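You operate a simulated robot arm through the tools that you are given. There is no shell and no other tool. Be economical: measure what you need, move in short steps, check, and stop when the job is done.

The job below is to be done with a simulated robot arm. You get a single attempt, and the scene is never put back.

JOB
Open the air and set pressure and oil drip to the setting plate.
Fine: free the regulator lock first and lock it again; the air stays on. Where these are worked on the way, their far stop is far enough and under half their travel is too little: regulator lock.

Only the result counts: the job must be done as asked and must still hold three seconds after the hand-in. Knocking over, shifting, dropping, spilling or breaking anything else fails it.

ROBOT AND FRAMES
A 7-joint arm with a two-finger parallel gripper, fixed in place. Base frame: the origin is at the foot of the arm, x ahead of it, y to its left, z up. Lengths are in mm, angles in degrees, forces in N, time in s.
Its first joint turns from -132.0 to 132.0 degrees. Payload 3.91 kg.
The TCP is the grasp point between the finger pads, 30 mm short of the fingertips. In the tool frame z runs along the fingers and y along their closing line. The gripper opens to 110 mm. The fingers are 20 mm wide and 10 mm thick; the gripper's body (48 by 112 mm) begins 55 mm behind the TCP.
Orientation is that of the tool frame in the base frame, as [roll, pitch, yaw] about the fixed x, y, z axes, in that order (R = Rz(yaw) Ry(pitch) Rx(roll)). With the fingers straight down and closing along the base's y, the tool's x points along the base's -x, its y along +y and its z along -z.

CONTROLS
- The arm moves only by the tool move_arm. Its argument "series" is text: rows parted by semicolons, each of 7 numbers parted by spaces: the shift along the tool's x, y, z in mm, then the turn, a rotation vector about the tool's x, y, z in degrees, then the closure, from 0 (fully open) to 1 (shut). In form: dx dy dz ax ay az fingers; .... A call has 1 to 10 rows; each row is the pose to reach, as a shift and turn from the pose commanded when the call began, along the tool's axes at that moment. A row lasts 0.2 s, in which the tool goes at most 50 mm and 8.6 degrees; a call with a longer step from one row to the next is refused whole, and so is a gripper value outside its range. Where a pose cannot be reached the arm comes as near as it can. A force on the tool above 60 N (or 10 N above the force at the start of the call, whichever is more), or a blocked arm, ends the call early, and 0.2 s more pass. Each finger travels about 108 mm/s and halts on what it meets, pressing with about 24 N; the grip force reading is that of the motor and also rises with nothing between the fingers. The clock runs only during rows and for 0.2 s after the last one: add rows that repeat a pose to give the fingers time. It gives the time, the measured TCP pose, the force on the tool (base axes), the opening and the grip force at its end, in the units of the frame above (readings bear some noise), with the torque about the TCP (base axes, N m) and any sound that the robot's microphone picked up.
- Cameras (640 x 400 px; columns grow to the right, rows downward): "scene" is fixed at [401.4, -650.9, 1801.9]; the picture's right is [0.68, -0.73, 0.00], its down [-0.49, -0.46, -0.74] and it looks along [0.54, 0.51, -0.67] (base axes); focal length 248 px, centre (320, 200). "wrist" rides on the gripper at [72, 17, -103] in the tool frame; the picture's right is [-0.23, 0.97, 0.00], its down [-0.76, -0.18, -0.62] and it looks along [-0.61, -0.14, 0.78] (tool axes); focal length 222 px, centre (320, 200).
- capture(camera): a new picture of that camera. The clock stands still meanwhile.
- measure_at(camera, pixels): for up to 12 pixels [column, row] of the newest picture of that camera ("zoom" is the newest enlarged one), the place [x, y, z] in the base frame of the surface seen there, good to about 2 mm. The clock stands still meanwhile.
- enlarge(camera, box): a new picture of the part [left, top, right, bottom] of that camera's present view, enlarged. The clock stands still meanwhile.
- hand_in(): hands the job in; it is judged then, once.

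Go step by step. Measure first, check grasps and placings, and put right what went wrong. The budget is 80 turns and 54 pictures, counting those below and the enlarged ones. Unless the task says otherwise, let go and move clear before handing in, and close with one line.

The tools are called after "Call:" by a JSON object that holds its "api" and its "payload". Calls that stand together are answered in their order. move_arm: Moves the arm, as the interface text tells. Its arguments: {"type":"object","properties":{"series":{"type":"string"}},"required":["series"]} The other tools are called the same way: capture (camera) takes a picture; measure_at (camera, pixels) gives the place of the surface under pixels of a picture; enlarge (camera, box) takes an enlarged picture of a part of a camera's view; hand_in () hands the job in.

At the start:

```text
t: 0.0
tcp_pos: [580.9, 86.2, 1467.6]
tcp_rot: [179.9, 0.0, 180.0]
wrist_force: [-0.1, 0.0, 0.2]
wrist_torque: [-0.03, 0.0, -0.01]
grip_width: 110.1
grip_force: 0.1
```

scene: 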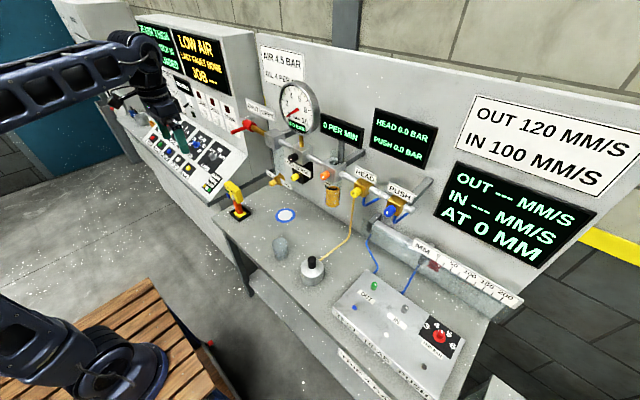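
wrist: 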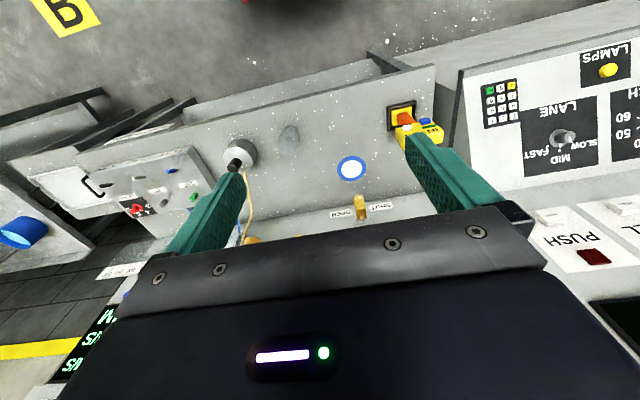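

The scene shows a pneumatic panel with gauge around (297,107), a setting plate at (283,65), and a red handle at (245,125). I'll enlarge these parts.

Call:
{"api": "enlarge", "payload": {"camera": "scene", "box": [220, 40, 340, 115]}}

Call:
{"api": "enlarge", "payload": {"camera": "scene", "box": [220, 100, 380, 220]}}

```text
5.33 times, centred on (280, 78) of scene
```

zoom: 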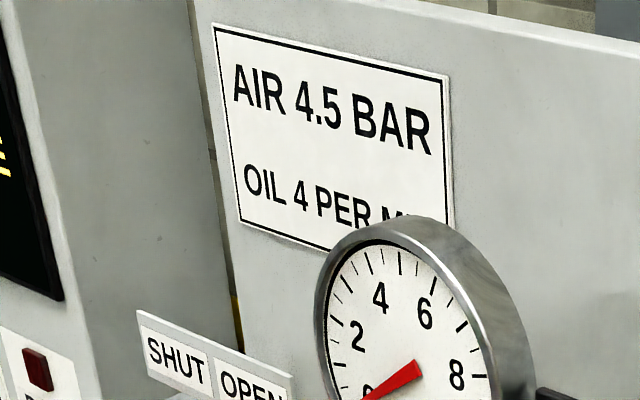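

```text
3.33 times, centred on (300, 160) of scene
```

zoom: 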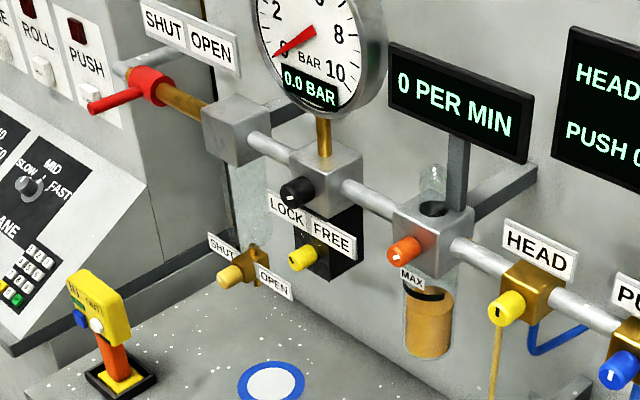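

The zoom shows the air lever (red), regulator knob (black), lock slider (yellow, LOCK/FREE), oiler knob (orange) and a drain valve. I'll measure them.

Call:
{"api": "measure_at", "payload": {"camera": "zoom", "pixels": [[92, 108], [130, 96], [150, 80], [165, 90], [192, 108], [290, 197], [300, 190], [297, 262], [308, 255], [394, 255], [408, 246], [228, 278]]}}

Call:
{"api": "enlarge", "payload": {"camera": "scene", "box": [235, 110, 283, 140]}}

Call:
{"api": "enlarge", "payload": {"camera": "scene", "box": [276, 135, 340, 175]}}

```text
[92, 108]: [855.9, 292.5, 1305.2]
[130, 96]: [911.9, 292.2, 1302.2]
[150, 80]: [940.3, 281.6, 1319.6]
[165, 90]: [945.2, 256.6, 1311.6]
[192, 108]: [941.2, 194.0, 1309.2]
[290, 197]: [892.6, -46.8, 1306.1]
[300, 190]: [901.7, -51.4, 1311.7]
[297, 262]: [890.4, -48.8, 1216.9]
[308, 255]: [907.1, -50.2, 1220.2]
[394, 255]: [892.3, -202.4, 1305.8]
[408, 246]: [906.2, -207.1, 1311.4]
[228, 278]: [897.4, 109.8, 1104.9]
```

```text
13.33 times, centred on (259, 125) of scene
```

zoom: 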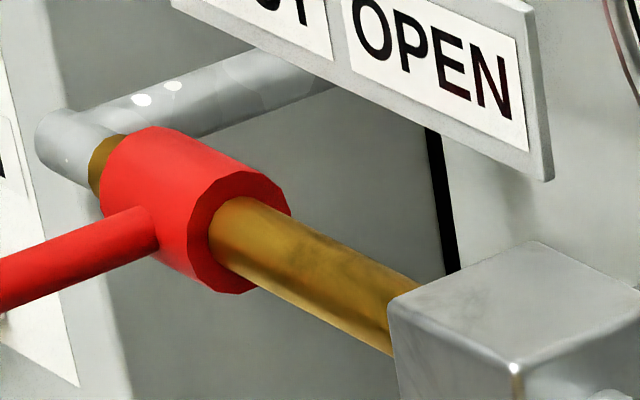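

```text
10.00 times, centred on (308, 155) of scene
```

zoom: 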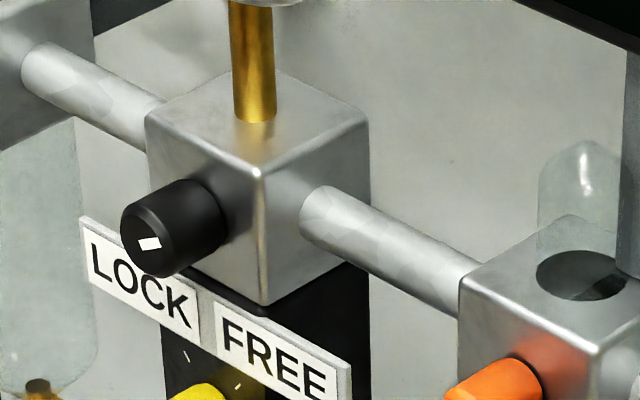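

The air "lever" is a red sleeve on a brass rod along y (SHUT at +y, OPEN at -y), so it likely slides. Now I'll look at the lock, oiler and drain up close.

Call:
{"api": "enlarge", "payload": {"camera": "scene", "box": [276, 150, 324, 180]}}

Call:
{"api": "enlarge", "payload": {"camera": "scene", "box": [300, 145, 348, 175]}}

Call:
{"api": "enlarge", "payload": {"camera": "scene", "box": [260, 160, 308, 190]}}

```text
13.33 times, centred on (300, 165) of scene
```

zoom: 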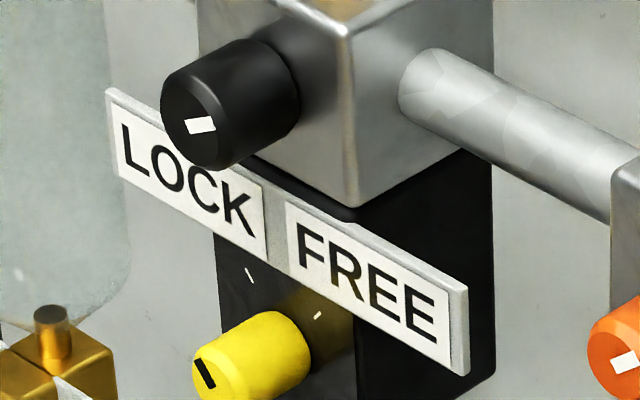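

```text
13.33 times, centred on (324, 160) of scene
```

zoom: 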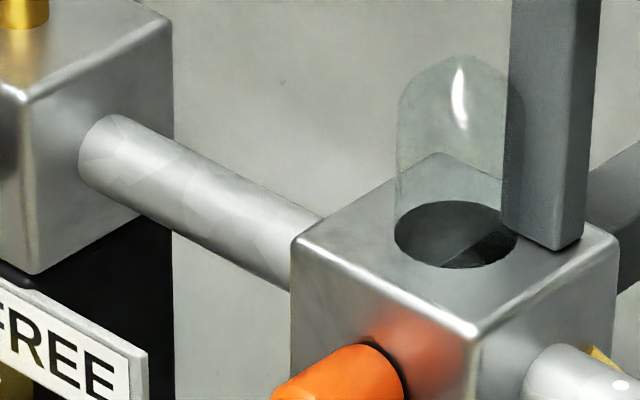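

```text
13.33 times, centred on (284, 175) of scene
```

zoom: 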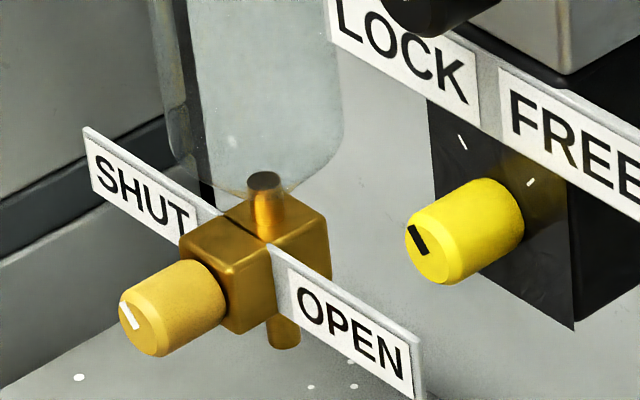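

The lock and drain are rotary knobs (lock mark at the LOCK tick, upper left). I'll measure the surroundings for clearances before reorienting the tool to face the wall (+x).

Call:
{"api": "measure_at", "payload": {"camera": "scene", "pixels": [[246, 124], [238, 135], [225, 125], [258, 108], [262, 126], [270, 131], [288, 138], [296, 112], [304, 168], [318, 172], [330, 160], [275, 135]]}}

Call:
{"api": "move_arm", "payload": {"series": "0 0 0 0 -8.5 0 0; 0 0 0 0 -17 0 0; 0 0 0 0 -25.5 0 0; 0 0 0 0 -34 0 0; 0 0 0 0 -42.5 0 0; 0 0 0 0 -51 0 0; 0 0 0 0 -59.5 0 0; 0 0 0 0 -68 0 0; 0 0 0 0 -76.5 0 0; 0 0 0 0 -85 0 0"}}

```text
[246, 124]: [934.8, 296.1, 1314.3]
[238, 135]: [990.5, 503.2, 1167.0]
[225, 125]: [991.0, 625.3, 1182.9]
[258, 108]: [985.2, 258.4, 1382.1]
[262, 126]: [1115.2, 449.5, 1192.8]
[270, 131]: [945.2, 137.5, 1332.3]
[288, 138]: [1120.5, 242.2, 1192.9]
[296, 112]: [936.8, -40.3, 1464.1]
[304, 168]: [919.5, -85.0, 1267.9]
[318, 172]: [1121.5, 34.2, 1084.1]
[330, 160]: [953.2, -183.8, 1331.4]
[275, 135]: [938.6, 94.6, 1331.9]
```

```text
t: 2.2
tcp_pos: [579.4, 85.2, 1466.8]
tcp_rot: [179.9, 85.1, 180.0]
wrist_force: [-0.8, -0.8, 0.5]
wrist_torque: [-0.01, 0.01, 0.0]
grip_width: 109.9
grip_force: 0.1
```

The tool is nearly horizontal. I'll level it and move to in front of the air handle (y≈285, z≈1300).

Call:
{"api": "move_arm", "payload": {"series": "25 35 40 0 -5 0 0.2; 50 70 80 0 -5 0 0.4; 75 105 115 0 -5 0 0.4; 100 140 150 0 -5 0 0.4; 122 170 190 0 -5 0 0.4; 144 200 215 0 -5 0 0.4; 146 200 223 0 -5 0 0.4; 146 200 223 0 -5 0 0.4"}}

Call:
{"api": "capture", "payload": {"camera": "wrist"}}

Call:
{"api": "capture", "payload": {"camera": "scene"}}

```text
refused: row 1 steps farther than a row can; nothing moved
```

```text
44 pictures are left
```

wrist: 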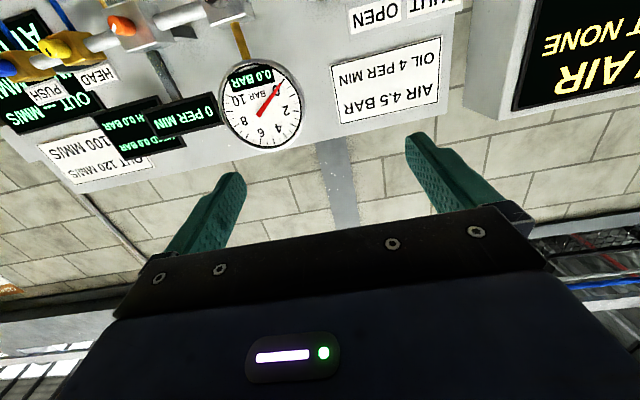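

```text
43 pictures are left
```

scene: 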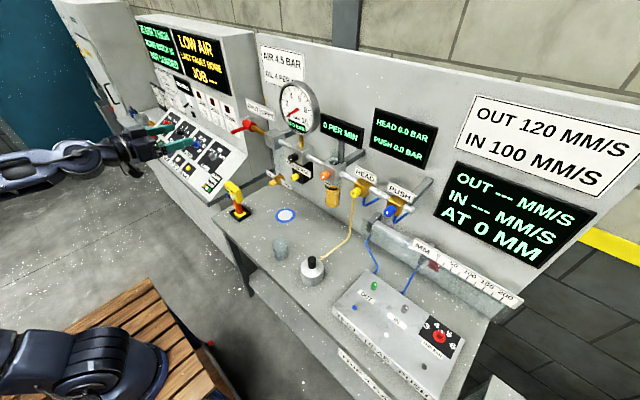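

The call was refused for step length, but the wrist camera (which sits below and sees upside down) shows the wall fine. I'll retry with shorter steps.

Call:
{"api": "move_arm", "payload": {"series": "18 25 28 0 -5 0 0.2; 36 50 56 0 -5 0 0.4; 54 75 84 0 -5 0 0.4; 72 100 112 0 -5 0 0.4; 90 125 140 0 -5 0 0.4; 108 150 168 0 -5 0 0.4; 126 175 196 0 -5 0 0.4; 144 200 223 0 -5 0 0.4; 146 200 223 0 -5 0 0.4"}}

Call:
{"api": "capture", "payload": {"camera": "wrist"}}

```text
t: 4.2
tcp_pos: [789.9, 286.3, 1301.8]
tcp_rot: [102.9, 90.0, 103.0]
wrist_force: [-0.1, 0.0, -0.6]
wrist_torque: [-0.02, 0.01, 0.03]
grip_width: 66.2
grip_force: 0.0
```

```text
42 pictures are left
```

wrist: 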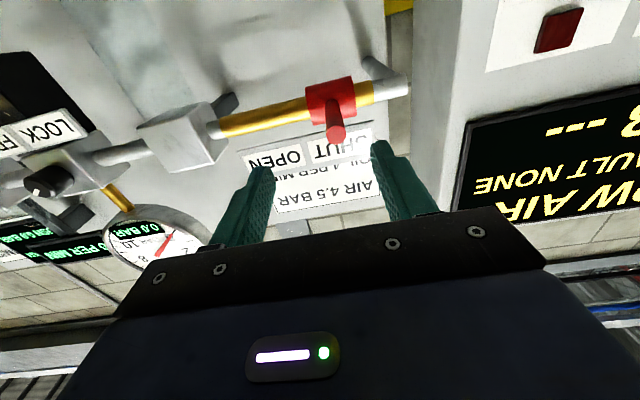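

The handle tip (335,135) lies between the fingers. I'll measure it and the rod.

Call:
{"api": "measure_at", "payload": {"camera": "wrist", "pixels": [[336, 135], [328, 134], [345, 133], [333, 112], [309, 105], [352, 100], [265, 122], [222, 130], [370, 92], [180, 150]]}}

```text
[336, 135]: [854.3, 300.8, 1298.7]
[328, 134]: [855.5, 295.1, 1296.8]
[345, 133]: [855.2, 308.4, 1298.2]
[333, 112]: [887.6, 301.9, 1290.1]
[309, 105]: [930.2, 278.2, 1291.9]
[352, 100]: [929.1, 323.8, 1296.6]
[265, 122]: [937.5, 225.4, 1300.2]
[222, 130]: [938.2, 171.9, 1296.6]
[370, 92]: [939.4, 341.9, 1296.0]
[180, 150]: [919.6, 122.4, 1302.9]
```

Handle centre is y≈301, z≈1300, tip x≈854; the hub spans y 277–324 with a rod free down to y≈172. I'll advance and grip it.

Call:
{"api": "move_arm", "payload": {"series": "1 15 20 0 0 0 0.4; 1 15 50 0 0 0 0.4; 1 15 80 0 0 0 0.4; 1 15 85 0 0 0 0.7; 1 15 85 0 0 0 0.9; 1 15 85 0 0 0 0.9; 1 15 85 0 0 0 0.9"}}

```text
t: 5.8
tcp_pos: [875.8, 300.4, 1299.4]
tcp_rot: [172.9, 89.9, 173.1]
wrist_force: [5.6, -5.8, -5.1]
wrist_torque: [0.04, 0.0, 0.16]
grip_width: 16.1
grip_force: 45.3
```

Gripped (16 mm wide). Now slide it toward OPEN (-y).

Call:
{"api": "move_arm", "payload": {"series": "0 -8 0 0 0 0 0.9; 0 -18 0 0 0 0 0.9; 0 -28 0 0 0 0 0.9; 0 -38 0 0 0 0 0.9; 0 -48 0 0 0 0 0.9"}}

Call:
{"api": "capture", "payload": {"camera": "wrist"}}

```text
t: 7.0
tcp_pos: [874.7, 251.2, 1298.8]
tcp_rot: [-160.4, 89.8, -160.3]
wrist_force: [3.7, 1.6, -19.9]
wrist_torque: [-0.02, -0.17, 0.0]
grip_width: 15.8
grip_force: 45.0
```

```text
41 pictures are left
```

wrist: 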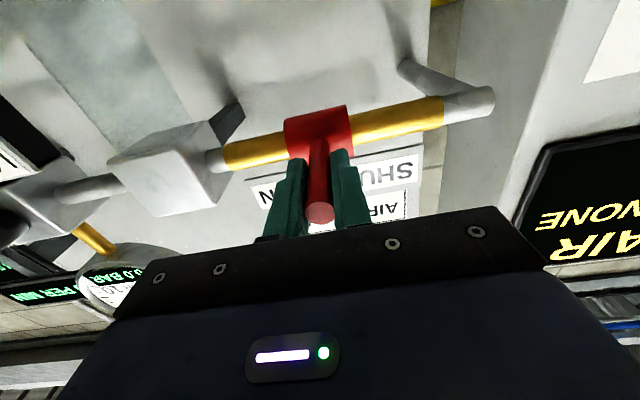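

It slides. I'll continue to the far stop.

Call:
{"api": "move_arm", "payload": {"series": "0 -12 0 0 0 0 0.9; 0 -24 0 0 0 0 0.9; 0 -36 0 0 0 0 0.9; 0 -44 0 0 0 0 0.9; 0 -50 0 0 0 0 0.9; 0 -55 0 0 0 0 0.9; 0 -60 0 0 0 0 0.9"}}

Call:
{"api": "capture", "payload": {"camera": "wrist"}}

Call:
{"api": "enlarge", "payload": {"camera": "scene", "box": [220, 70, 380, 190]}}

```text
t: 8.4
tcp_pos: [875.9, 210.5, 1299.2]
tcp_rot: [-93.3, 89.8, -92.6]
wrist_force: [28.3, 18.1, -6.2]
wrist_torque: [-0.04, -0.19, -2.35]
grip_width: 16.4
grip_force: 45.1
stopped in row 6: the force on the tool passed its limit at 63 N (the readings are from after the stop); the commanded pose is now the measured one
```

```text
40 pictures are left
```

wrist: 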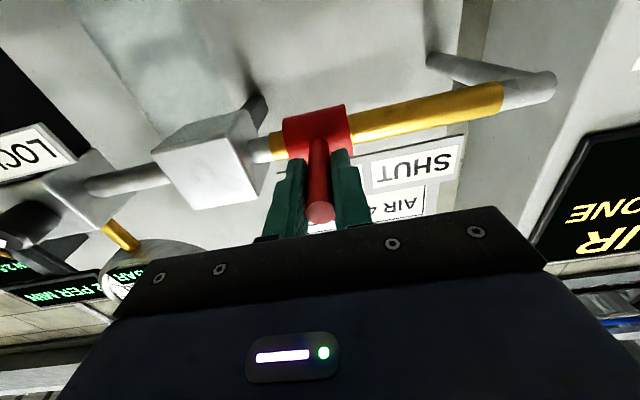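

```text
3.33 times, centred on (300, 130) of scene
```

zoom: 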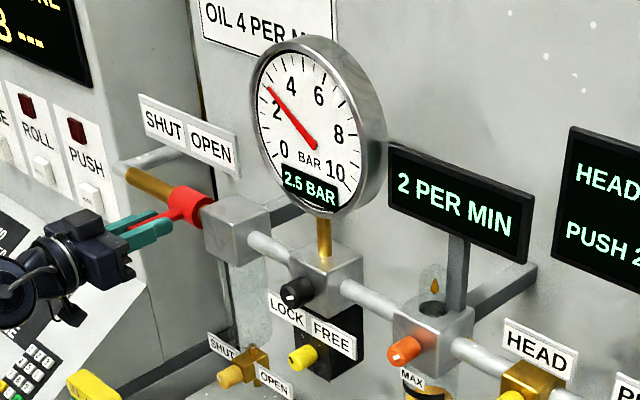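

The air is on: gauge 2.5 bar, 2 per min, sleeve at its stop. I'll release, back out and move in front of the lock knob.

Call:
{"api": "move_arm", "payload": {"series": "0 0 0 0 0 0 0.6; 0 0 0 0 0 0 0.5; 0 0 -40 0 0 0 0.5; 0 0 -80 0 0 0 0.5; 0 0 -110 0 0 0 0.5; 20 -45 -110 0 0 0 0.5; 40 -90 -110 0 0 0 0.5; 60 -135 -110 0 0 0 0.5; 80 -180 -110 0 0 0 0.5; 83 -225 -110 0 0 0 0.5"}}

Call:
{"api": "move_arm", "payload": {"series": "0 -35 0 0 0 0 0.5; 0 -35 0 0 0 0 0.5"}}

Call:
{"api": "capture", "payload": {"camera": "wrist"}}

```text
t: 10.6
tcp_pos: [766.0, -19.3, 1217.3]
tcp_rot: [-77.7, 89.8, -76.9]
wrist_force: [0.1, 0.4, 0.6]
wrist_torque: [0.04, -0.01, -0.05]
grip_width: 54.9
grip_force: 0.1
```

```text
t: 11.2
tcp_pos: [765.0, -55.5, 1218.2]
tcp_rot: [-74.7, 89.7, -73.9]
wrist_force: [-0.8, 0.1, 0.4]
wrist_torque: [-0.02, 0.0, 0.01]
grip_width: 55.0
grip_force: 0.0
```

```text
38 pictures are left
```

wrist: 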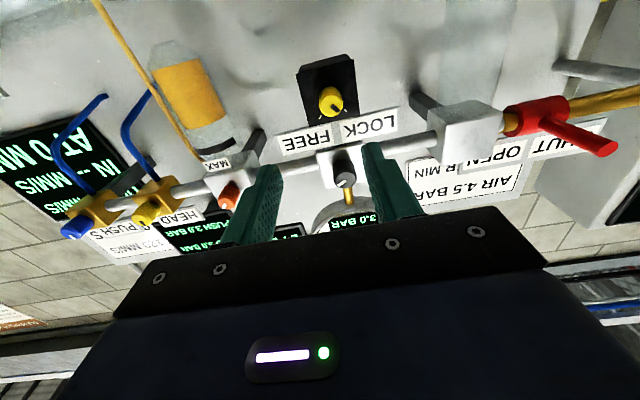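

I'll enlarge the knobs in the wrist view and measure their centres.

Call:
{"api": "enlarge", "payload": {"camera": "wrist", "box": [290, 50, 386, 110]}}

Call:
{"api": "measure_at", "payload": {"camera": "wrist", "pixels": [[332, 105], [322, 103], [342, 103], [332, 92], [330, 113], [345, 180], [337, 180], [353, 180], [344, 160], [228, 196], [233, 190], [148, 212]]}}

Call:
{"api": "enlarge", "payload": {"camera": "scene", "box": [276, 80, 356, 130]}}

```text
6.67 times, centred on (338, 80) of wrist
```

zoom: 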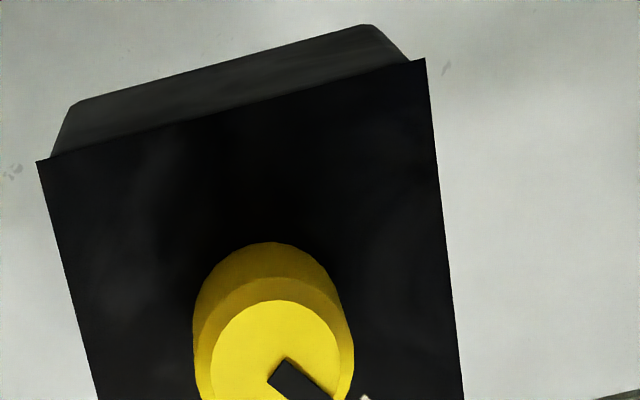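

```text
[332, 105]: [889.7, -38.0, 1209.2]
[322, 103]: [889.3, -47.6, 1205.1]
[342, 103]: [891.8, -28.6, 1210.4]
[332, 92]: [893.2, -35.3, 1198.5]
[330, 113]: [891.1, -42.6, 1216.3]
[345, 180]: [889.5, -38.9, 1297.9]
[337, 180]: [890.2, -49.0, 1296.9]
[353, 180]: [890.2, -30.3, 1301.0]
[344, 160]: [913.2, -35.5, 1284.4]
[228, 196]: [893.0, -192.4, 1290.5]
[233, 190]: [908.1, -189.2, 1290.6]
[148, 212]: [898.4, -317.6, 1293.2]
```

```text
8.00 times, centred on (316, 105) of scene
```

zoom: 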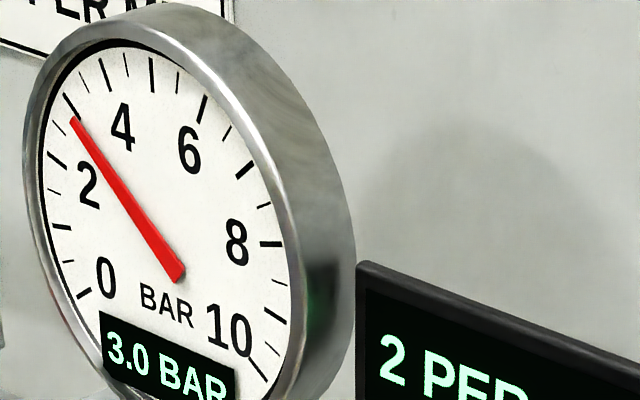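

Lock knob axis is at y≈-40, z≈1209, front x≈890, ~25 mm diameter. I'll align, approach and grip it.

Call:
{"api": "move_arm", "payload": {"series": "9 15.5 20 0 0 0 0.5; 9 15.5 55 0 0 0 0.5; 9 15.5 90 0 0 0 0.5; 9 15.5 113 0 0 0 0.5; 9 15.5 113 0 0 0 0.9; 9 15.5 113 0 0 0 0.9; 9 15.5 113 0 0 0 0.9"}}

Call:
{"api": "capture", "payload": {"camera": "wrist"}}

```text
t: 12.8
tcp_pos: [879.6, -38.8, 1208.5]
tcp_rot: [-67.7, 89.9, -67.2]
wrist_force: [2.2, -15.5, -1.9]
wrist_torque: [0.06, 0.08, -1.21]
grip_width: 23.5
grip_force: 44.6
```

```text
35 pictures are left
```

wrist: 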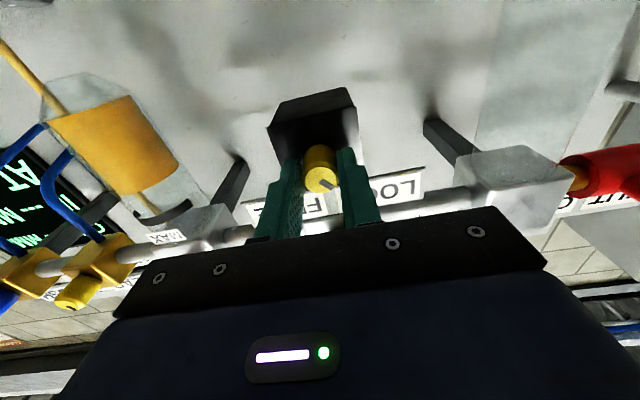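

Gripped (23.5 mm). Now turn clockwise (+z) toward FREE, easing y by −1.5 mm.

Call:
{"api": "move_arm", "payload": {"series": "0 -1.5 0 0 0 8 0.9; 0 -1.5 0 0 0 16 0.9; 0 -1.5 0 0 0 24 0.9; 0 -1.5 0 0 0 32 0.9; 0 -1.5 0 0 0 40 0.9; 0 -1.5 0 0 0 48 0.9; 0 -1.5 0 0 0 56 0.9; 0 -1.5 0 0 0 64 0.9"}}

Call:
{"api": "enlarge", "payload": {"camera": "scene", "box": [260, 130, 340, 190]}}

```text
t: 14.6
tcp_pos: [880.7, -38.4, 1208.9]
tcp_rot: [89.9, 26.0, 90.6]
wrist_force: [-22.7, -0.9, -10.5]
wrist_torque: [0.03, 0.83, -0.14]
grip_width: 24.0
grip_force: 45.8
```

```text
6.67 times, centred on (300, 160) of scene
```

zoom: 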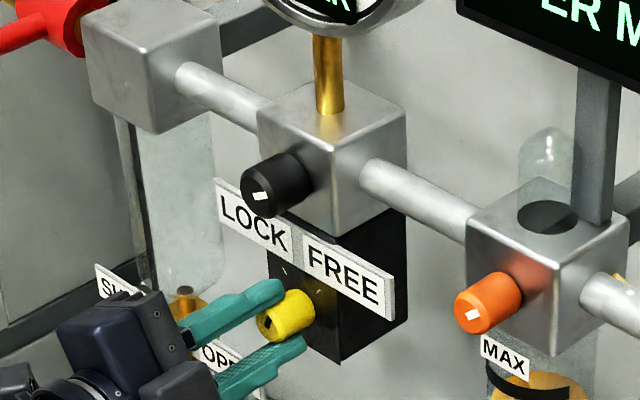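

It turned 64° with little torque. Continue on to the stop.

Call:
{"api": "move_arm", "payload": {"series": "0 0 0 0 0 7 0.9; 0 0 0 0 0 14 0.9; 0 0 0 0 0 20 0.9; 0 0 0 0 0 26 0.9"}}

Call:
{"api": "enlarge", "payload": {"camera": "scene", "box": [276, 150, 324, 180]}}

Call:
{"api": "enlarge", "payload": {"camera": "wrist", "box": [240, 100, 400, 220]}}

```text
t: 15.6
tcp_pos: [880.6, -39.0, 1210.3]
tcp_rot: [90.0, 0.1, 90.6]
wrist_force: [-15.1, -4.4, -11.8]
wrist_torque: [-0.29, 0.36, -0.24]
grip_width: 23.5
grip_force: 45.3
```

```text
13.33 times, centred on (300, 165) of scene
```

zoom: 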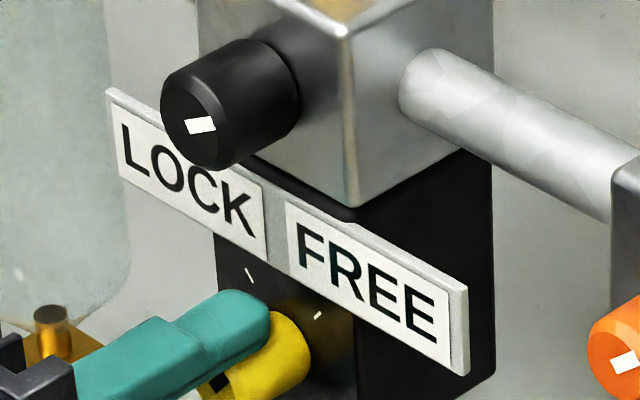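

```text
3.33 times, centred on (320, 160) of wrist
```

zoom: 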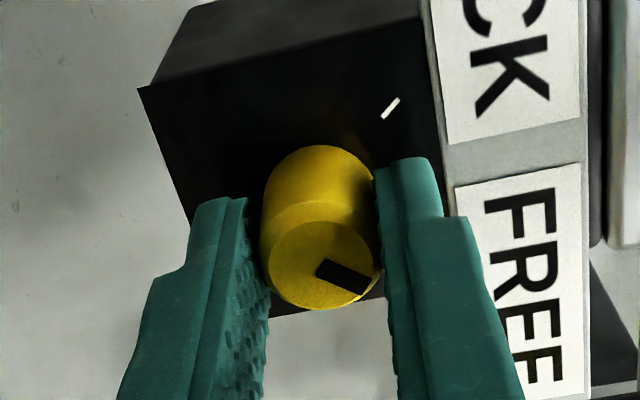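

The mark now points up-right, near the FREE tick, and torque is rising. A bit more to confirm the stop.

Call:
{"api": "move_arm", "payload": {"series": "0 0 0 0 0 6 0.9; 0 0 0 0 0 12 0.9; 0 0 0 0 0 12 0.9"}}

Call:
{"api": "move_arm", "payload": {"series": "0 0 0 0 0 0 0.7; 0 0 0 0 0 0 0.5; 0 0 -25 0 0 0 0.5; 0 0 -70 0 0 0 0.5; 0 0 -110 0 0 0 0.5; 0 0 -110 0 0 -8 0.5; 0 0 -110 0 0 -16 0.5; 0 0 -110 0 0 -24 0.5; 0 0 -110 0 0 -32 0.5; 0 0 -110 0 0 -40 0.5"}}

Call:
{"api": "capture", "payload": {"camera": "wrist"}}

Call:
{"api": "enlarge", "payload": {"camera": "scene", "box": [276, 150, 324, 180]}}

```text
t: 16.4
tcp_pos: [880.2, -39.0, 1210.3]
tcp_rot: [90.0, -11.9, 90.7]
wrist_force: [1.9, -1.0, -4.5]
wrist_torque: [-0.3, -0.44, 0.26]
grip_width: 23.6
grip_force: 44.9
```

```text
t: 18.6
tcp_pos: [769.9, -39.1, 1209.8]
tcp_rot: [89.9, 28.3, 90.7]
wrist_force: [-0.6, 0.6, -0.4]
wrist_torque: [-0.03, 0.03, -0.03]
grip_width: 54.9
grip_force: 0.1
```

```text
31 pictures are left
```

wrist: 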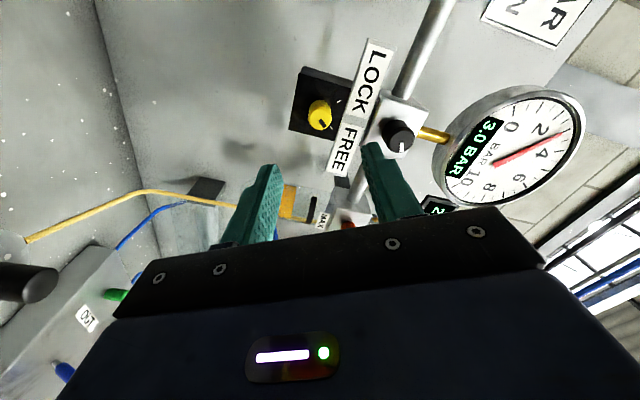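

```text
13.33 times, centred on (300, 165) of scene
```

zoom: 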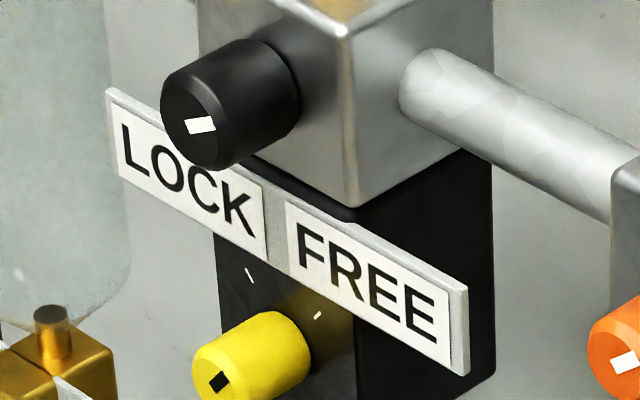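

Lock mark now points at FREE. Next: rotate the gripper back to level and raise it to the regulator knob axis (y≈-39, z≈1299).

Call:
{"api": "move_arm", "payload": {"series": "-5.3 9.9 0 0 0 -7.7 0.5; -10.6 19.8 0 0 0 -15.4 0.5; -15.9 29.7 0 0 0 -23.1 0.5; -21.2 39.6 0 0 0 -30.8 0.5; -26.5 49.5 0 0 0 -38.5 0.5; -31.8 59.4 0 0 0 -46.2 0.5; -37.1 69.3 0 0 0 -53.9 0.5; -42.4 79.2 0 0 0 -61.7 0.5; -42.4 79.2 0 0 0 -61.7 0.5"}}

Call:
{"api": "capture", "payload": {"camera": "wrist"}}

```text
t: 20.6
tcp_pos: [769.2, -40.8, 1299.8]
tcp_rot: [48.0, 89.8, 48.6]
wrist_force: [0.1, -0.1, -0.8]
wrist_torque: [0.02, 0.02, -0.02]
grip_width: 54.8
grip_force: 0.0
```

```text
29 pictures are left
```

wrist: 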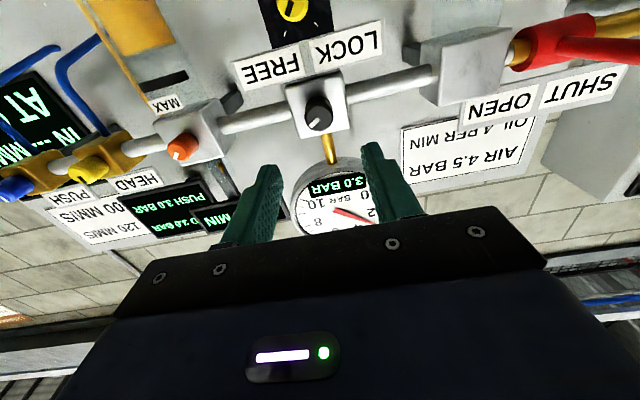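

Call:
{"api": "measure_at", "payload": {"camera": "wrist", "pixels": [[318, 119], [309, 119], [328, 118], [318, 109], [319, 127], [320, 97], [295, 110], [179, 150], [171, 152], [188, 149], [180, 159], [178, 142]]}}

```text
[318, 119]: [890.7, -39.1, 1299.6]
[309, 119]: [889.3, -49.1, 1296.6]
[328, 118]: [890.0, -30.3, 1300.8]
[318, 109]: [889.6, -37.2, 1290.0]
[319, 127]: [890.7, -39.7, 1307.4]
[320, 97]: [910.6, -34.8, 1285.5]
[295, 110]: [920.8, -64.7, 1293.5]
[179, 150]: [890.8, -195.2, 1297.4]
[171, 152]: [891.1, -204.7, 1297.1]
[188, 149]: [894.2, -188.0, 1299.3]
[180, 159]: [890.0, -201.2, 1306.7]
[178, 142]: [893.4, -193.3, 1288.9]
```

Regulator axis (−39.5, 1299.5), box face x≈921. Approach, grip, and turn clockwise 32° to calibrate.

Call:
{"api": "move_arm", "payload": {"series": "0 1 40 0 0 0 0.5; 0 1 80 0 0 0 0.5; 0 1 109 0 0 0 0.5; 0 1 109 0 0 0 0.9; 0 1 109 0 0 0 0.9; 0 1 109 0 0 0 0.9; 0 1 109 0 0 8 0.9; 0 1 109 0 0 16 0.9; 0 1 109 0 0 24 0.9; 0 1 109 0 0 32 0.9"}}

Call:
{"api": "enlarge", "payload": {"camera": "scene", "box": [270, 75, 366, 165]}}

```text
t: 22.8
tcp_pos: [877.9, -39.6, 1299.9]
tcp_rot: [89.8, 57.6, 90.4]
wrist_force: [2.8, -29.7, 6.5]
wrist_torque: [-0.01, -0.09, -1.41]
grip_width: 29.3
grip_force: 44.5
```

```text
4.44 times, centred on (318, 120) of scene
```

zoom: 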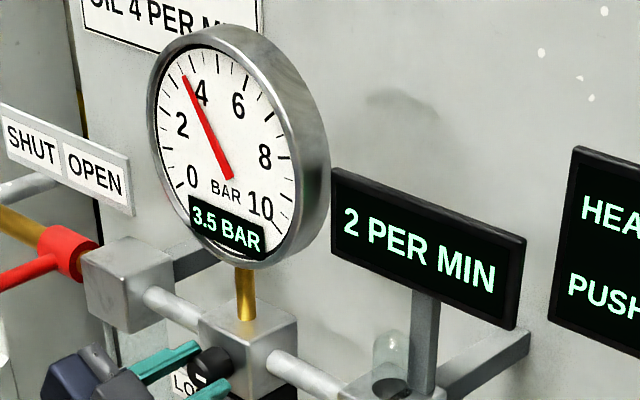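

Clockwise raises it: 3.5 bar so far. I'll settle a moment and reread to get the calibration.

Call:
{"api": "move_arm", "payload": {"series": "0 -0.7 0 0 0 0 0.9; 0 -0.7 0 0 0 0 0.9; 0 -0.7 0 0 0 0 0.9; 0 -0.7 0 0 0 0 0.9; 0 -0.7 0 0 0 0 0.9; 0 -0.7 0 0 0 0 0.9"}}

Call:
{"api": "enlarge", "payload": {"camera": "scene", "box": [275, 75, 323, 135]}}

```text
t: 24.2
tcp_pos: [878.5, -39.7, 1300.4]
tcp_rot: [89.7, 57.7, 90.4]
wrist_force: [0.9, -25.5, 22.0]
wrist_torque: [0.04, -0.23, -1.19]
grip_width: 29.4
grip_force: 45.0
```

```text
6.67 times, centred on (299, 105) of scene
```

zoom: 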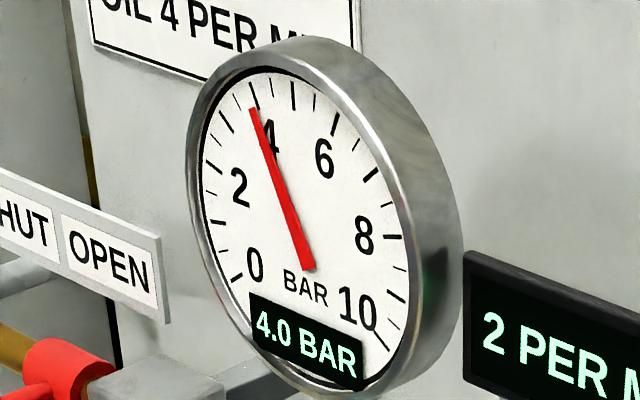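

After lag it settled at 4.0 (≈1 bar per 32°). Turn 16° more and wait.

Call:
{"api": "move_arm", "payload": {"series": "0 0 0 0 0 6 0.9; 0 0 0 0 0 11 0.9; 0 0 0 0 0 16 0.9; 0 0 0 0 0 16 0.9; 0 0 0 0 0 16 0.9; 0 0 0 0 0 16 0.9; 0 0 0 0 0 16 0.9; 0 0 0 0 0 16 0.9; 0 0 0 0 0 16 0.9; 0 0 0 0 0 16 0.9"}}

Call:
{"api": "enlarge", "payload": {"camera": "scene", "box": [275, 75, 323, 135]}}

```text
t: 26.4
tcp_pos: [877.5, -38.6, 1300.5]
tcp_rot: [89.9, 41.7, 90.6]
wrist_force: [-17.4, -17.0, 13.9]
wrist_torque: [0.02, 0.22, -0.82]
grip_width: 29.3
grip_force: 45.0
```

```text
6.67 times, centred on (299, 105) of scene
```

zoom: 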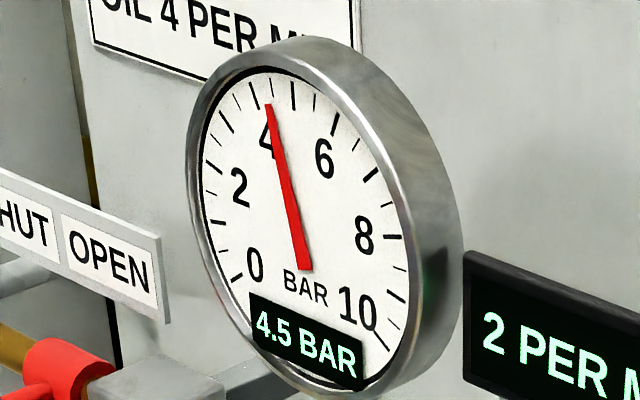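

4.5 bar on display and needle. I'll release, back out, and move down to the lock knob with the gripper turned to about 90°.

Call:
{"api": "move_arm", "payload": {"series": "0 0 0 0 0 0 0.7; 0 0 0 0 0 0 0.5; 0 0 -30 0 0 0 0.5; 0 0 -70 0 0 0 0.5; 0 0 -110 0 0 0 0.5; 12 -13.5 -110 0 0 8.4 0.5; 24 -27 -110 0 0 16.8 0.5; 36 -40.5 -110 0 0 25.2 0.5; 48 -54 -110 0 0 33.6 0.5; 60.9 -67.6 -110 0 0 42 0.5"}}

Call:
{"api": "enlarge", "payload": {"camera": "scene", "box": [270, 75, 366, 165]}}

```text
t: 28.6
tcp_pos: [769.3, -38.2, 1206.4]
tcp_rot: [89.8, -0.2, 90.7]
wrist_force: [-0.3, -0.7, -0.2]
wrist_torque: [-0.02, 0.0, -0.02]
grip_width: 54.9
grip_force: 0.0
```

```text
4.44 times, centred on (318, 120) of scene
```

zoom: 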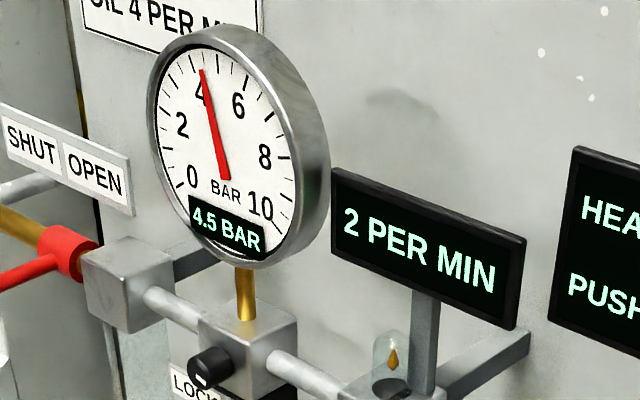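

Pressure holds at 4.5. Now grip the lock knob and turn counter-clockwise.

Call:
{"api": "move_arm", "payload": {"series": "-1 3 40 0 0 0 0.55; -1 3 80 0 0 0 0.55; -1 3 110 0 0 0 0.55; -1 3 110 0 0 0 0.9; -1 3 110 0 0 0 0.9; -1 3 110 0 0 0 0.9; -1 3 110 0 0 -8 0.9; -1 3 110 0 0 -16 0.9; -1 3 110 0 0 -24 0.9; -1 3 110 0 0 -32 0.9"}}

Call:
{"api": "move_arm", "payload": {"series": "0 0 0 0 0 -8 0.9; 0 0 0 0 0 -16 0.9; 0 0 0 0 0 -24 0.9; 0 0 0 0 0 -32 0.9; 0 0 0 0 0 -40 0.9; 0 0 0 0 0 -48 0.9; 0 0 0 0 0 -56 0.9; 0 0 0 0 0 -64 0.9; 0 0 0 0 0 -70 0.9"}}

Call:
{"api": "move_arm", "payload": {"series": "0 0 0 0 0 0 0.7; 0 0 0 0 0 0 0.5; 0 0 -30 0 0 0 0.5; 0 0 -70 0 0 0 0.5; 0 0 -110 0 0 0 0.5"}}

Call:
{"api": "enlarge", "payload": {"camera": "scene", "box": [270, 90, 350, 180]}}

Call:
{"api": "capture", "payload": {"camera": "wrist"}}

```text
t: 30.8
tcp_pos: [879.1, -39.4, 1210.1]
tcp_rot: [90.1, 31.9, 90.8]
wrist_force: [10.3, -1.1, -9.9]
wrist_torque: [0.02, 0.96, -0.15]
grip_width: 23.3
grip_force: 45.3
```

```text
t: 32.8
tcp_pos: [879.2, -39.2, 1212.1]
tcp_rot: [-88.9, 78.1, -88.4]
wrist_force: [7.8, -1.0, 3.5]
wrist_torque: [0.5, 0.02, -0.96]
grip_width: 23.5
grip_force: 45.2
```

```text
t: 34.0
tcp_pos: [769.8, -40.8, 1208.7]
tcp_rot: [-90.0, 78.2, -89.3]
wrist_force: [0.1, 0.6, -0.3]
wrist_torque: [-0.02, -0.02, 0.01]
grip_width: 55.0
grip_force: 0.0
```

```text
4.44 times, centred on (310, 135) of scene
```

zoom: 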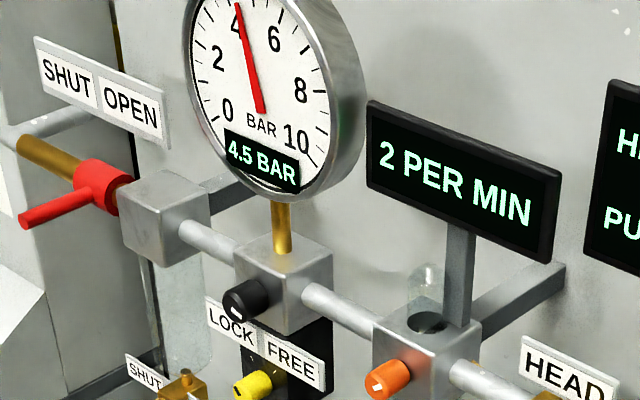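

```text
23 pictures are left
```

wrist: 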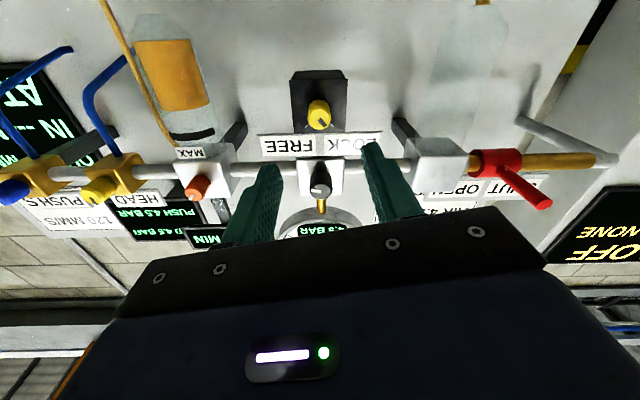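

Call:
{"api": "enlarge", "payload": {"camera": "wrist", "box": [272, 70, 368, 130]}}

Call:
{"api": "measure_at", "payload": {"camera": "wrist", "pixels": [[198, 187], [190, 188], [207, 187], [199, 181], [198, 194]]}}

```text
6.67 times, centred on (320, 100) of wrist
```

zoom: 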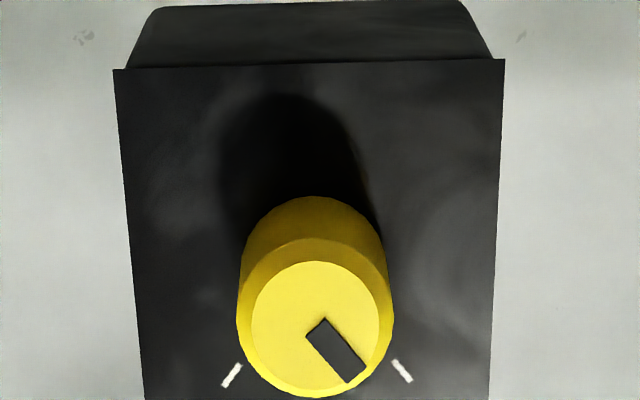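

```text
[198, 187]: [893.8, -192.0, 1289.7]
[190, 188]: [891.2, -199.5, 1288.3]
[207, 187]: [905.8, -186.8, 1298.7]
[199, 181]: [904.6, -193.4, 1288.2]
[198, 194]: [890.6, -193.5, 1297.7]
```

Lock mark is back on the LOCK tick, pressure 4.5. Next: move in front of the orange oiler knob (y≈-196, z≈1299).

Call:
{"api": "move_arm", "payload": {"series": "-12 -38 0 0 0 4 0.5; -24 -76 0 0 0 8 0.5; -36 -114 0 0 0 12 0.5; -48 -150 0 0 0 12 0.5; -56.1 -171.1 0 0 0 12 0.5; -56.1 -171.1 0 0 0 12 0.5"}}

Call:
{"api": "capture", "payload": {"camera": "wrist"}}

```text
t: 35.4
tcp_pos: [770.6, -196.8, 1300.7]
tcp_rot: [70.9, 89.7, 71.6]
wrist_force: [0.1, -0.1, 0.2]
wrist_torque: [-0.02, 0.0, 0.0]
grip_width: 55.0
grip_force: 0.0
```

```text
21 pictures are left
```

wrist: 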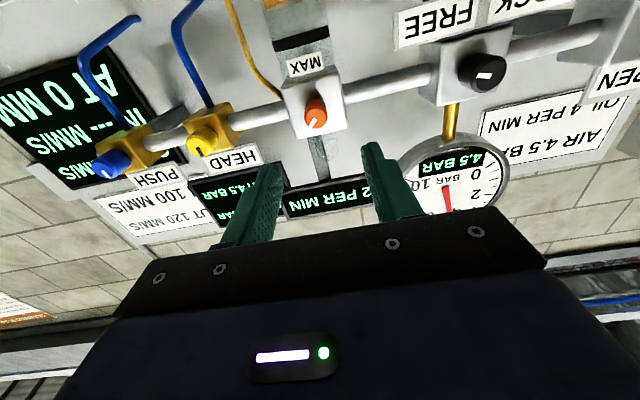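

Call:
{"api": "measure_at", "payload": {"camera": "wrist", "pixels": [[316, 120], [308, 121], [325, 119], [316, 113], [317, 127], [295, 108], [332, 103]]}}

```text
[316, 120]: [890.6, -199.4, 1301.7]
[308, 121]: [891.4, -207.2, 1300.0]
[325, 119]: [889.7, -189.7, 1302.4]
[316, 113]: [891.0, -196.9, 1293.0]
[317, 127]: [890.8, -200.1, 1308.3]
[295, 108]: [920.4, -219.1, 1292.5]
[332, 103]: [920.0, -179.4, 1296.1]
```

Oiler axis is (−198.5, 1300.5). Grip and turn +16° as a trial.

Call:
{"api": "move_arm", "payload": {"series": "0 -1.7 40 0 0 0 0.5; 0 -1.7 80 0 0 0 0.5; 0 -1.7 108 0 0 0 0.5; 0 -1.7 108 0 0 0 0.9; 0 -1.7 108 0 0 0 0.9; 0 -1.7 108 0 0 0 0.9; 0 -1.7 108 0 0 8 0.9; 0 -1.7 108 0 0 16 0.9; 0 -1.7 108 0 0 16 0.9; 0 -1.7 108 0 0 16 0.9"}}

Call:
{"api": "move_arm", "payload": {"series": "0 0 0 0 0 0 0.9; 0 0 0 0 0 0 0.9; 0 0 0 0 0 0 0.9; 0 0 0 0 0 0 0.9; 0 0 0 0 0 0 0.9"}}

Call:
{"api": "enlarge", "payload": {"camera": "scene", "box": [275, 80, 371, 180]}}

```text
t: 37.6
tcp_pos: [879.2, -200.3, 1301.1]
tcp_rot: [89.7, 73.7, 90.3]
wrist_force: [17.4, -40.5, 4.1]
wrist_torque: [-0.04, 0.14, -1.6]
grip_width: 24.0
grip_force: 44.5
```

```text
t: 38.8
tcp_pos: [878.3, -200.0, 1301.2]
tcp_rot: [89.7, 73.8, 90.3]
wrist_force: [22.3, -42.8, 8.3]
wrist_torque: [-0.11, -0.1, -1.58]
grip_width: 23.7
grip_force: 45.6
```

```text
4.00 times, centred on (323, 130) of scene
```

zoom: 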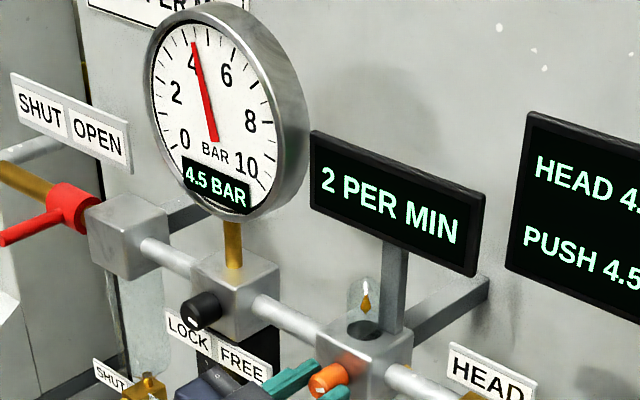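

Still 2 per min; side force suggests centre is ~2 mm further −y. I'll ease off and turn another 24°.

Call:
{"api": "move_arm", "payload": {"series": "0 -1.5 0 0 0 0 0.9; 0 -1.5 0 0 0 8 0.9; 0 -1.5 0 0 0 16 0.9; 0 -1.5 0 0 0 24 0.9; 0 -1.5 0 0 0 24 0.9; 0 -1.5 0 0 0 24 0.9; 0 -1.5 0 0 0 24 0.9; 0 -1.5 0 0 0 24 0.9; 0 -1.5 0 0 0 24 0.9; 0 -1.5 0 0 0 24 0.9"}}

Call:
{"api": "enlarge", "payload": {"camera": "scene", "box": [275, 80, 371, 180]}}

```text
t: 41.0
tcp_pos: [879.3, -199.6, 1300.1]
tcp_rot: [90.0, 49.8, 90.6]
wrist_force: [7.2, -26.0, -0.6]
wrist_torque: [0.0, 0.62, -0.91]
grip_width: 23.2
grip_force: 45.3
```

```text
4.00 times, centred on (323, 130) of scene
```

zoom: 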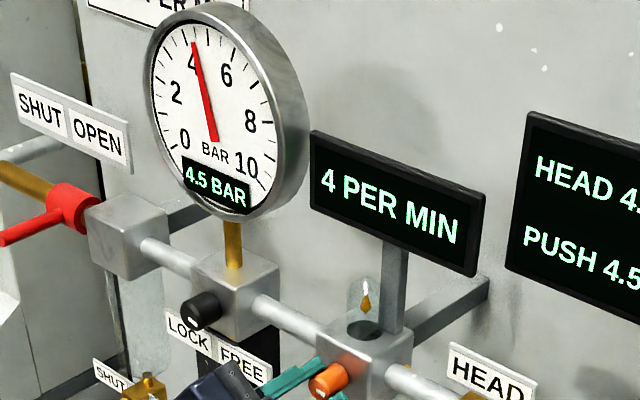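

Now 4 per min. I'll release, back off, wait and reread.

Call:
{"api": "move_arm", "payload": {"series": "0 0 0 0 0 0 0.7; 0 0 0 0 0 0 0.5; 0 0 -30 0 0 0 0.5; 0 0 -70 0 0 0 0.5; 0 0 -110 0 0 0 0.5; 0 0 -150 0 0 0 0.5; 0 0 -190 0 0 0 0.5; 0 0 -190 0 0 0 0.5; 0 0 -190 0 0 0 0.5; 0 0 -190 0 0 0 0.5"}}

Call:
{"api": "move_arm", "payload": {"series": "0 0 0 0 0 0 0.5; 0 0 0 0 0 0 0.5; 0 0 0 0 0 0 0.5; 0 0 0 0 0 0 0.5; 0 0 0 0 0 0 0.5; 0 0 0 0 0 0 0.5; 0 0 0 0 0 0 0.5; 0 0 0 0 0 0 0.5; 0 0 0 0 0 0 0.5; 0 0 0 0 0 0 0.5"}}

Call:
{"api": "enlarge", "payload": {"camera": "scene", "box": [235, 80, 395, 200]}}

Call:
{"api": "capture", "payload": {"camera": "scene"}}

```text
t: 43.2
tcp_pos: [688.1, -199.3, 1299.5]
tcp_rot: [89.9, 49.8, 90.6]
wrist_force: [0.0, -0.2, -0.6]
wrist_torque: [-0.01, -0.01, 0.02]
grip_width: 55.2
grip_force: 0.0
```

```text
t: 45.4
tcp_pos: [688.5, -198.9, 1302.0]
tcp_rot: [89.9, 49.8, 90.7]
wrist_force: [-0.2, 0.8, 0.3]
wrist_torque: [0.01, -0.04, 0.02]
grip_width: 55.1
grip_force: 0.0
```

```text
3.33 times, centred on (315, 140) of scene
```

zoom: 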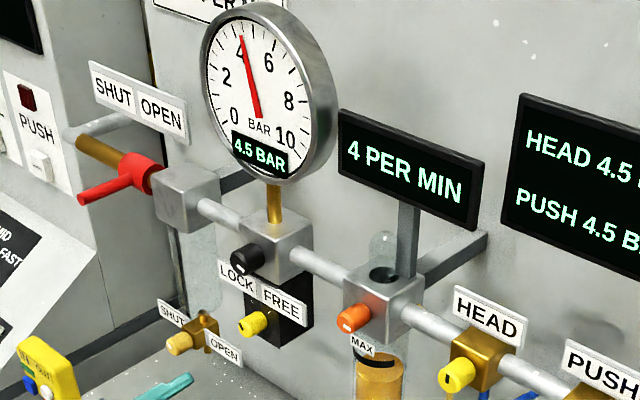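

```text
17 pictures are left
```

scene: 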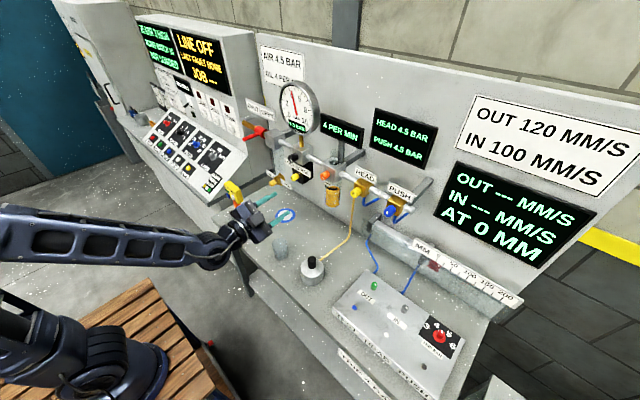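

The gauge holds at 4.5 bar, the oiler reads 4 per min, the lock is on LOCK, the air sleeve is at OPEN and the arm is clear. Handing in.

Call:
{"api": "hand_in", "payload": {}}

```text
The job is handed in.
```

The air is open and left on, pressure is set to 4.5 bar, oil drip reads 4 per min, and the regulator is locked again. I have handed the job in.
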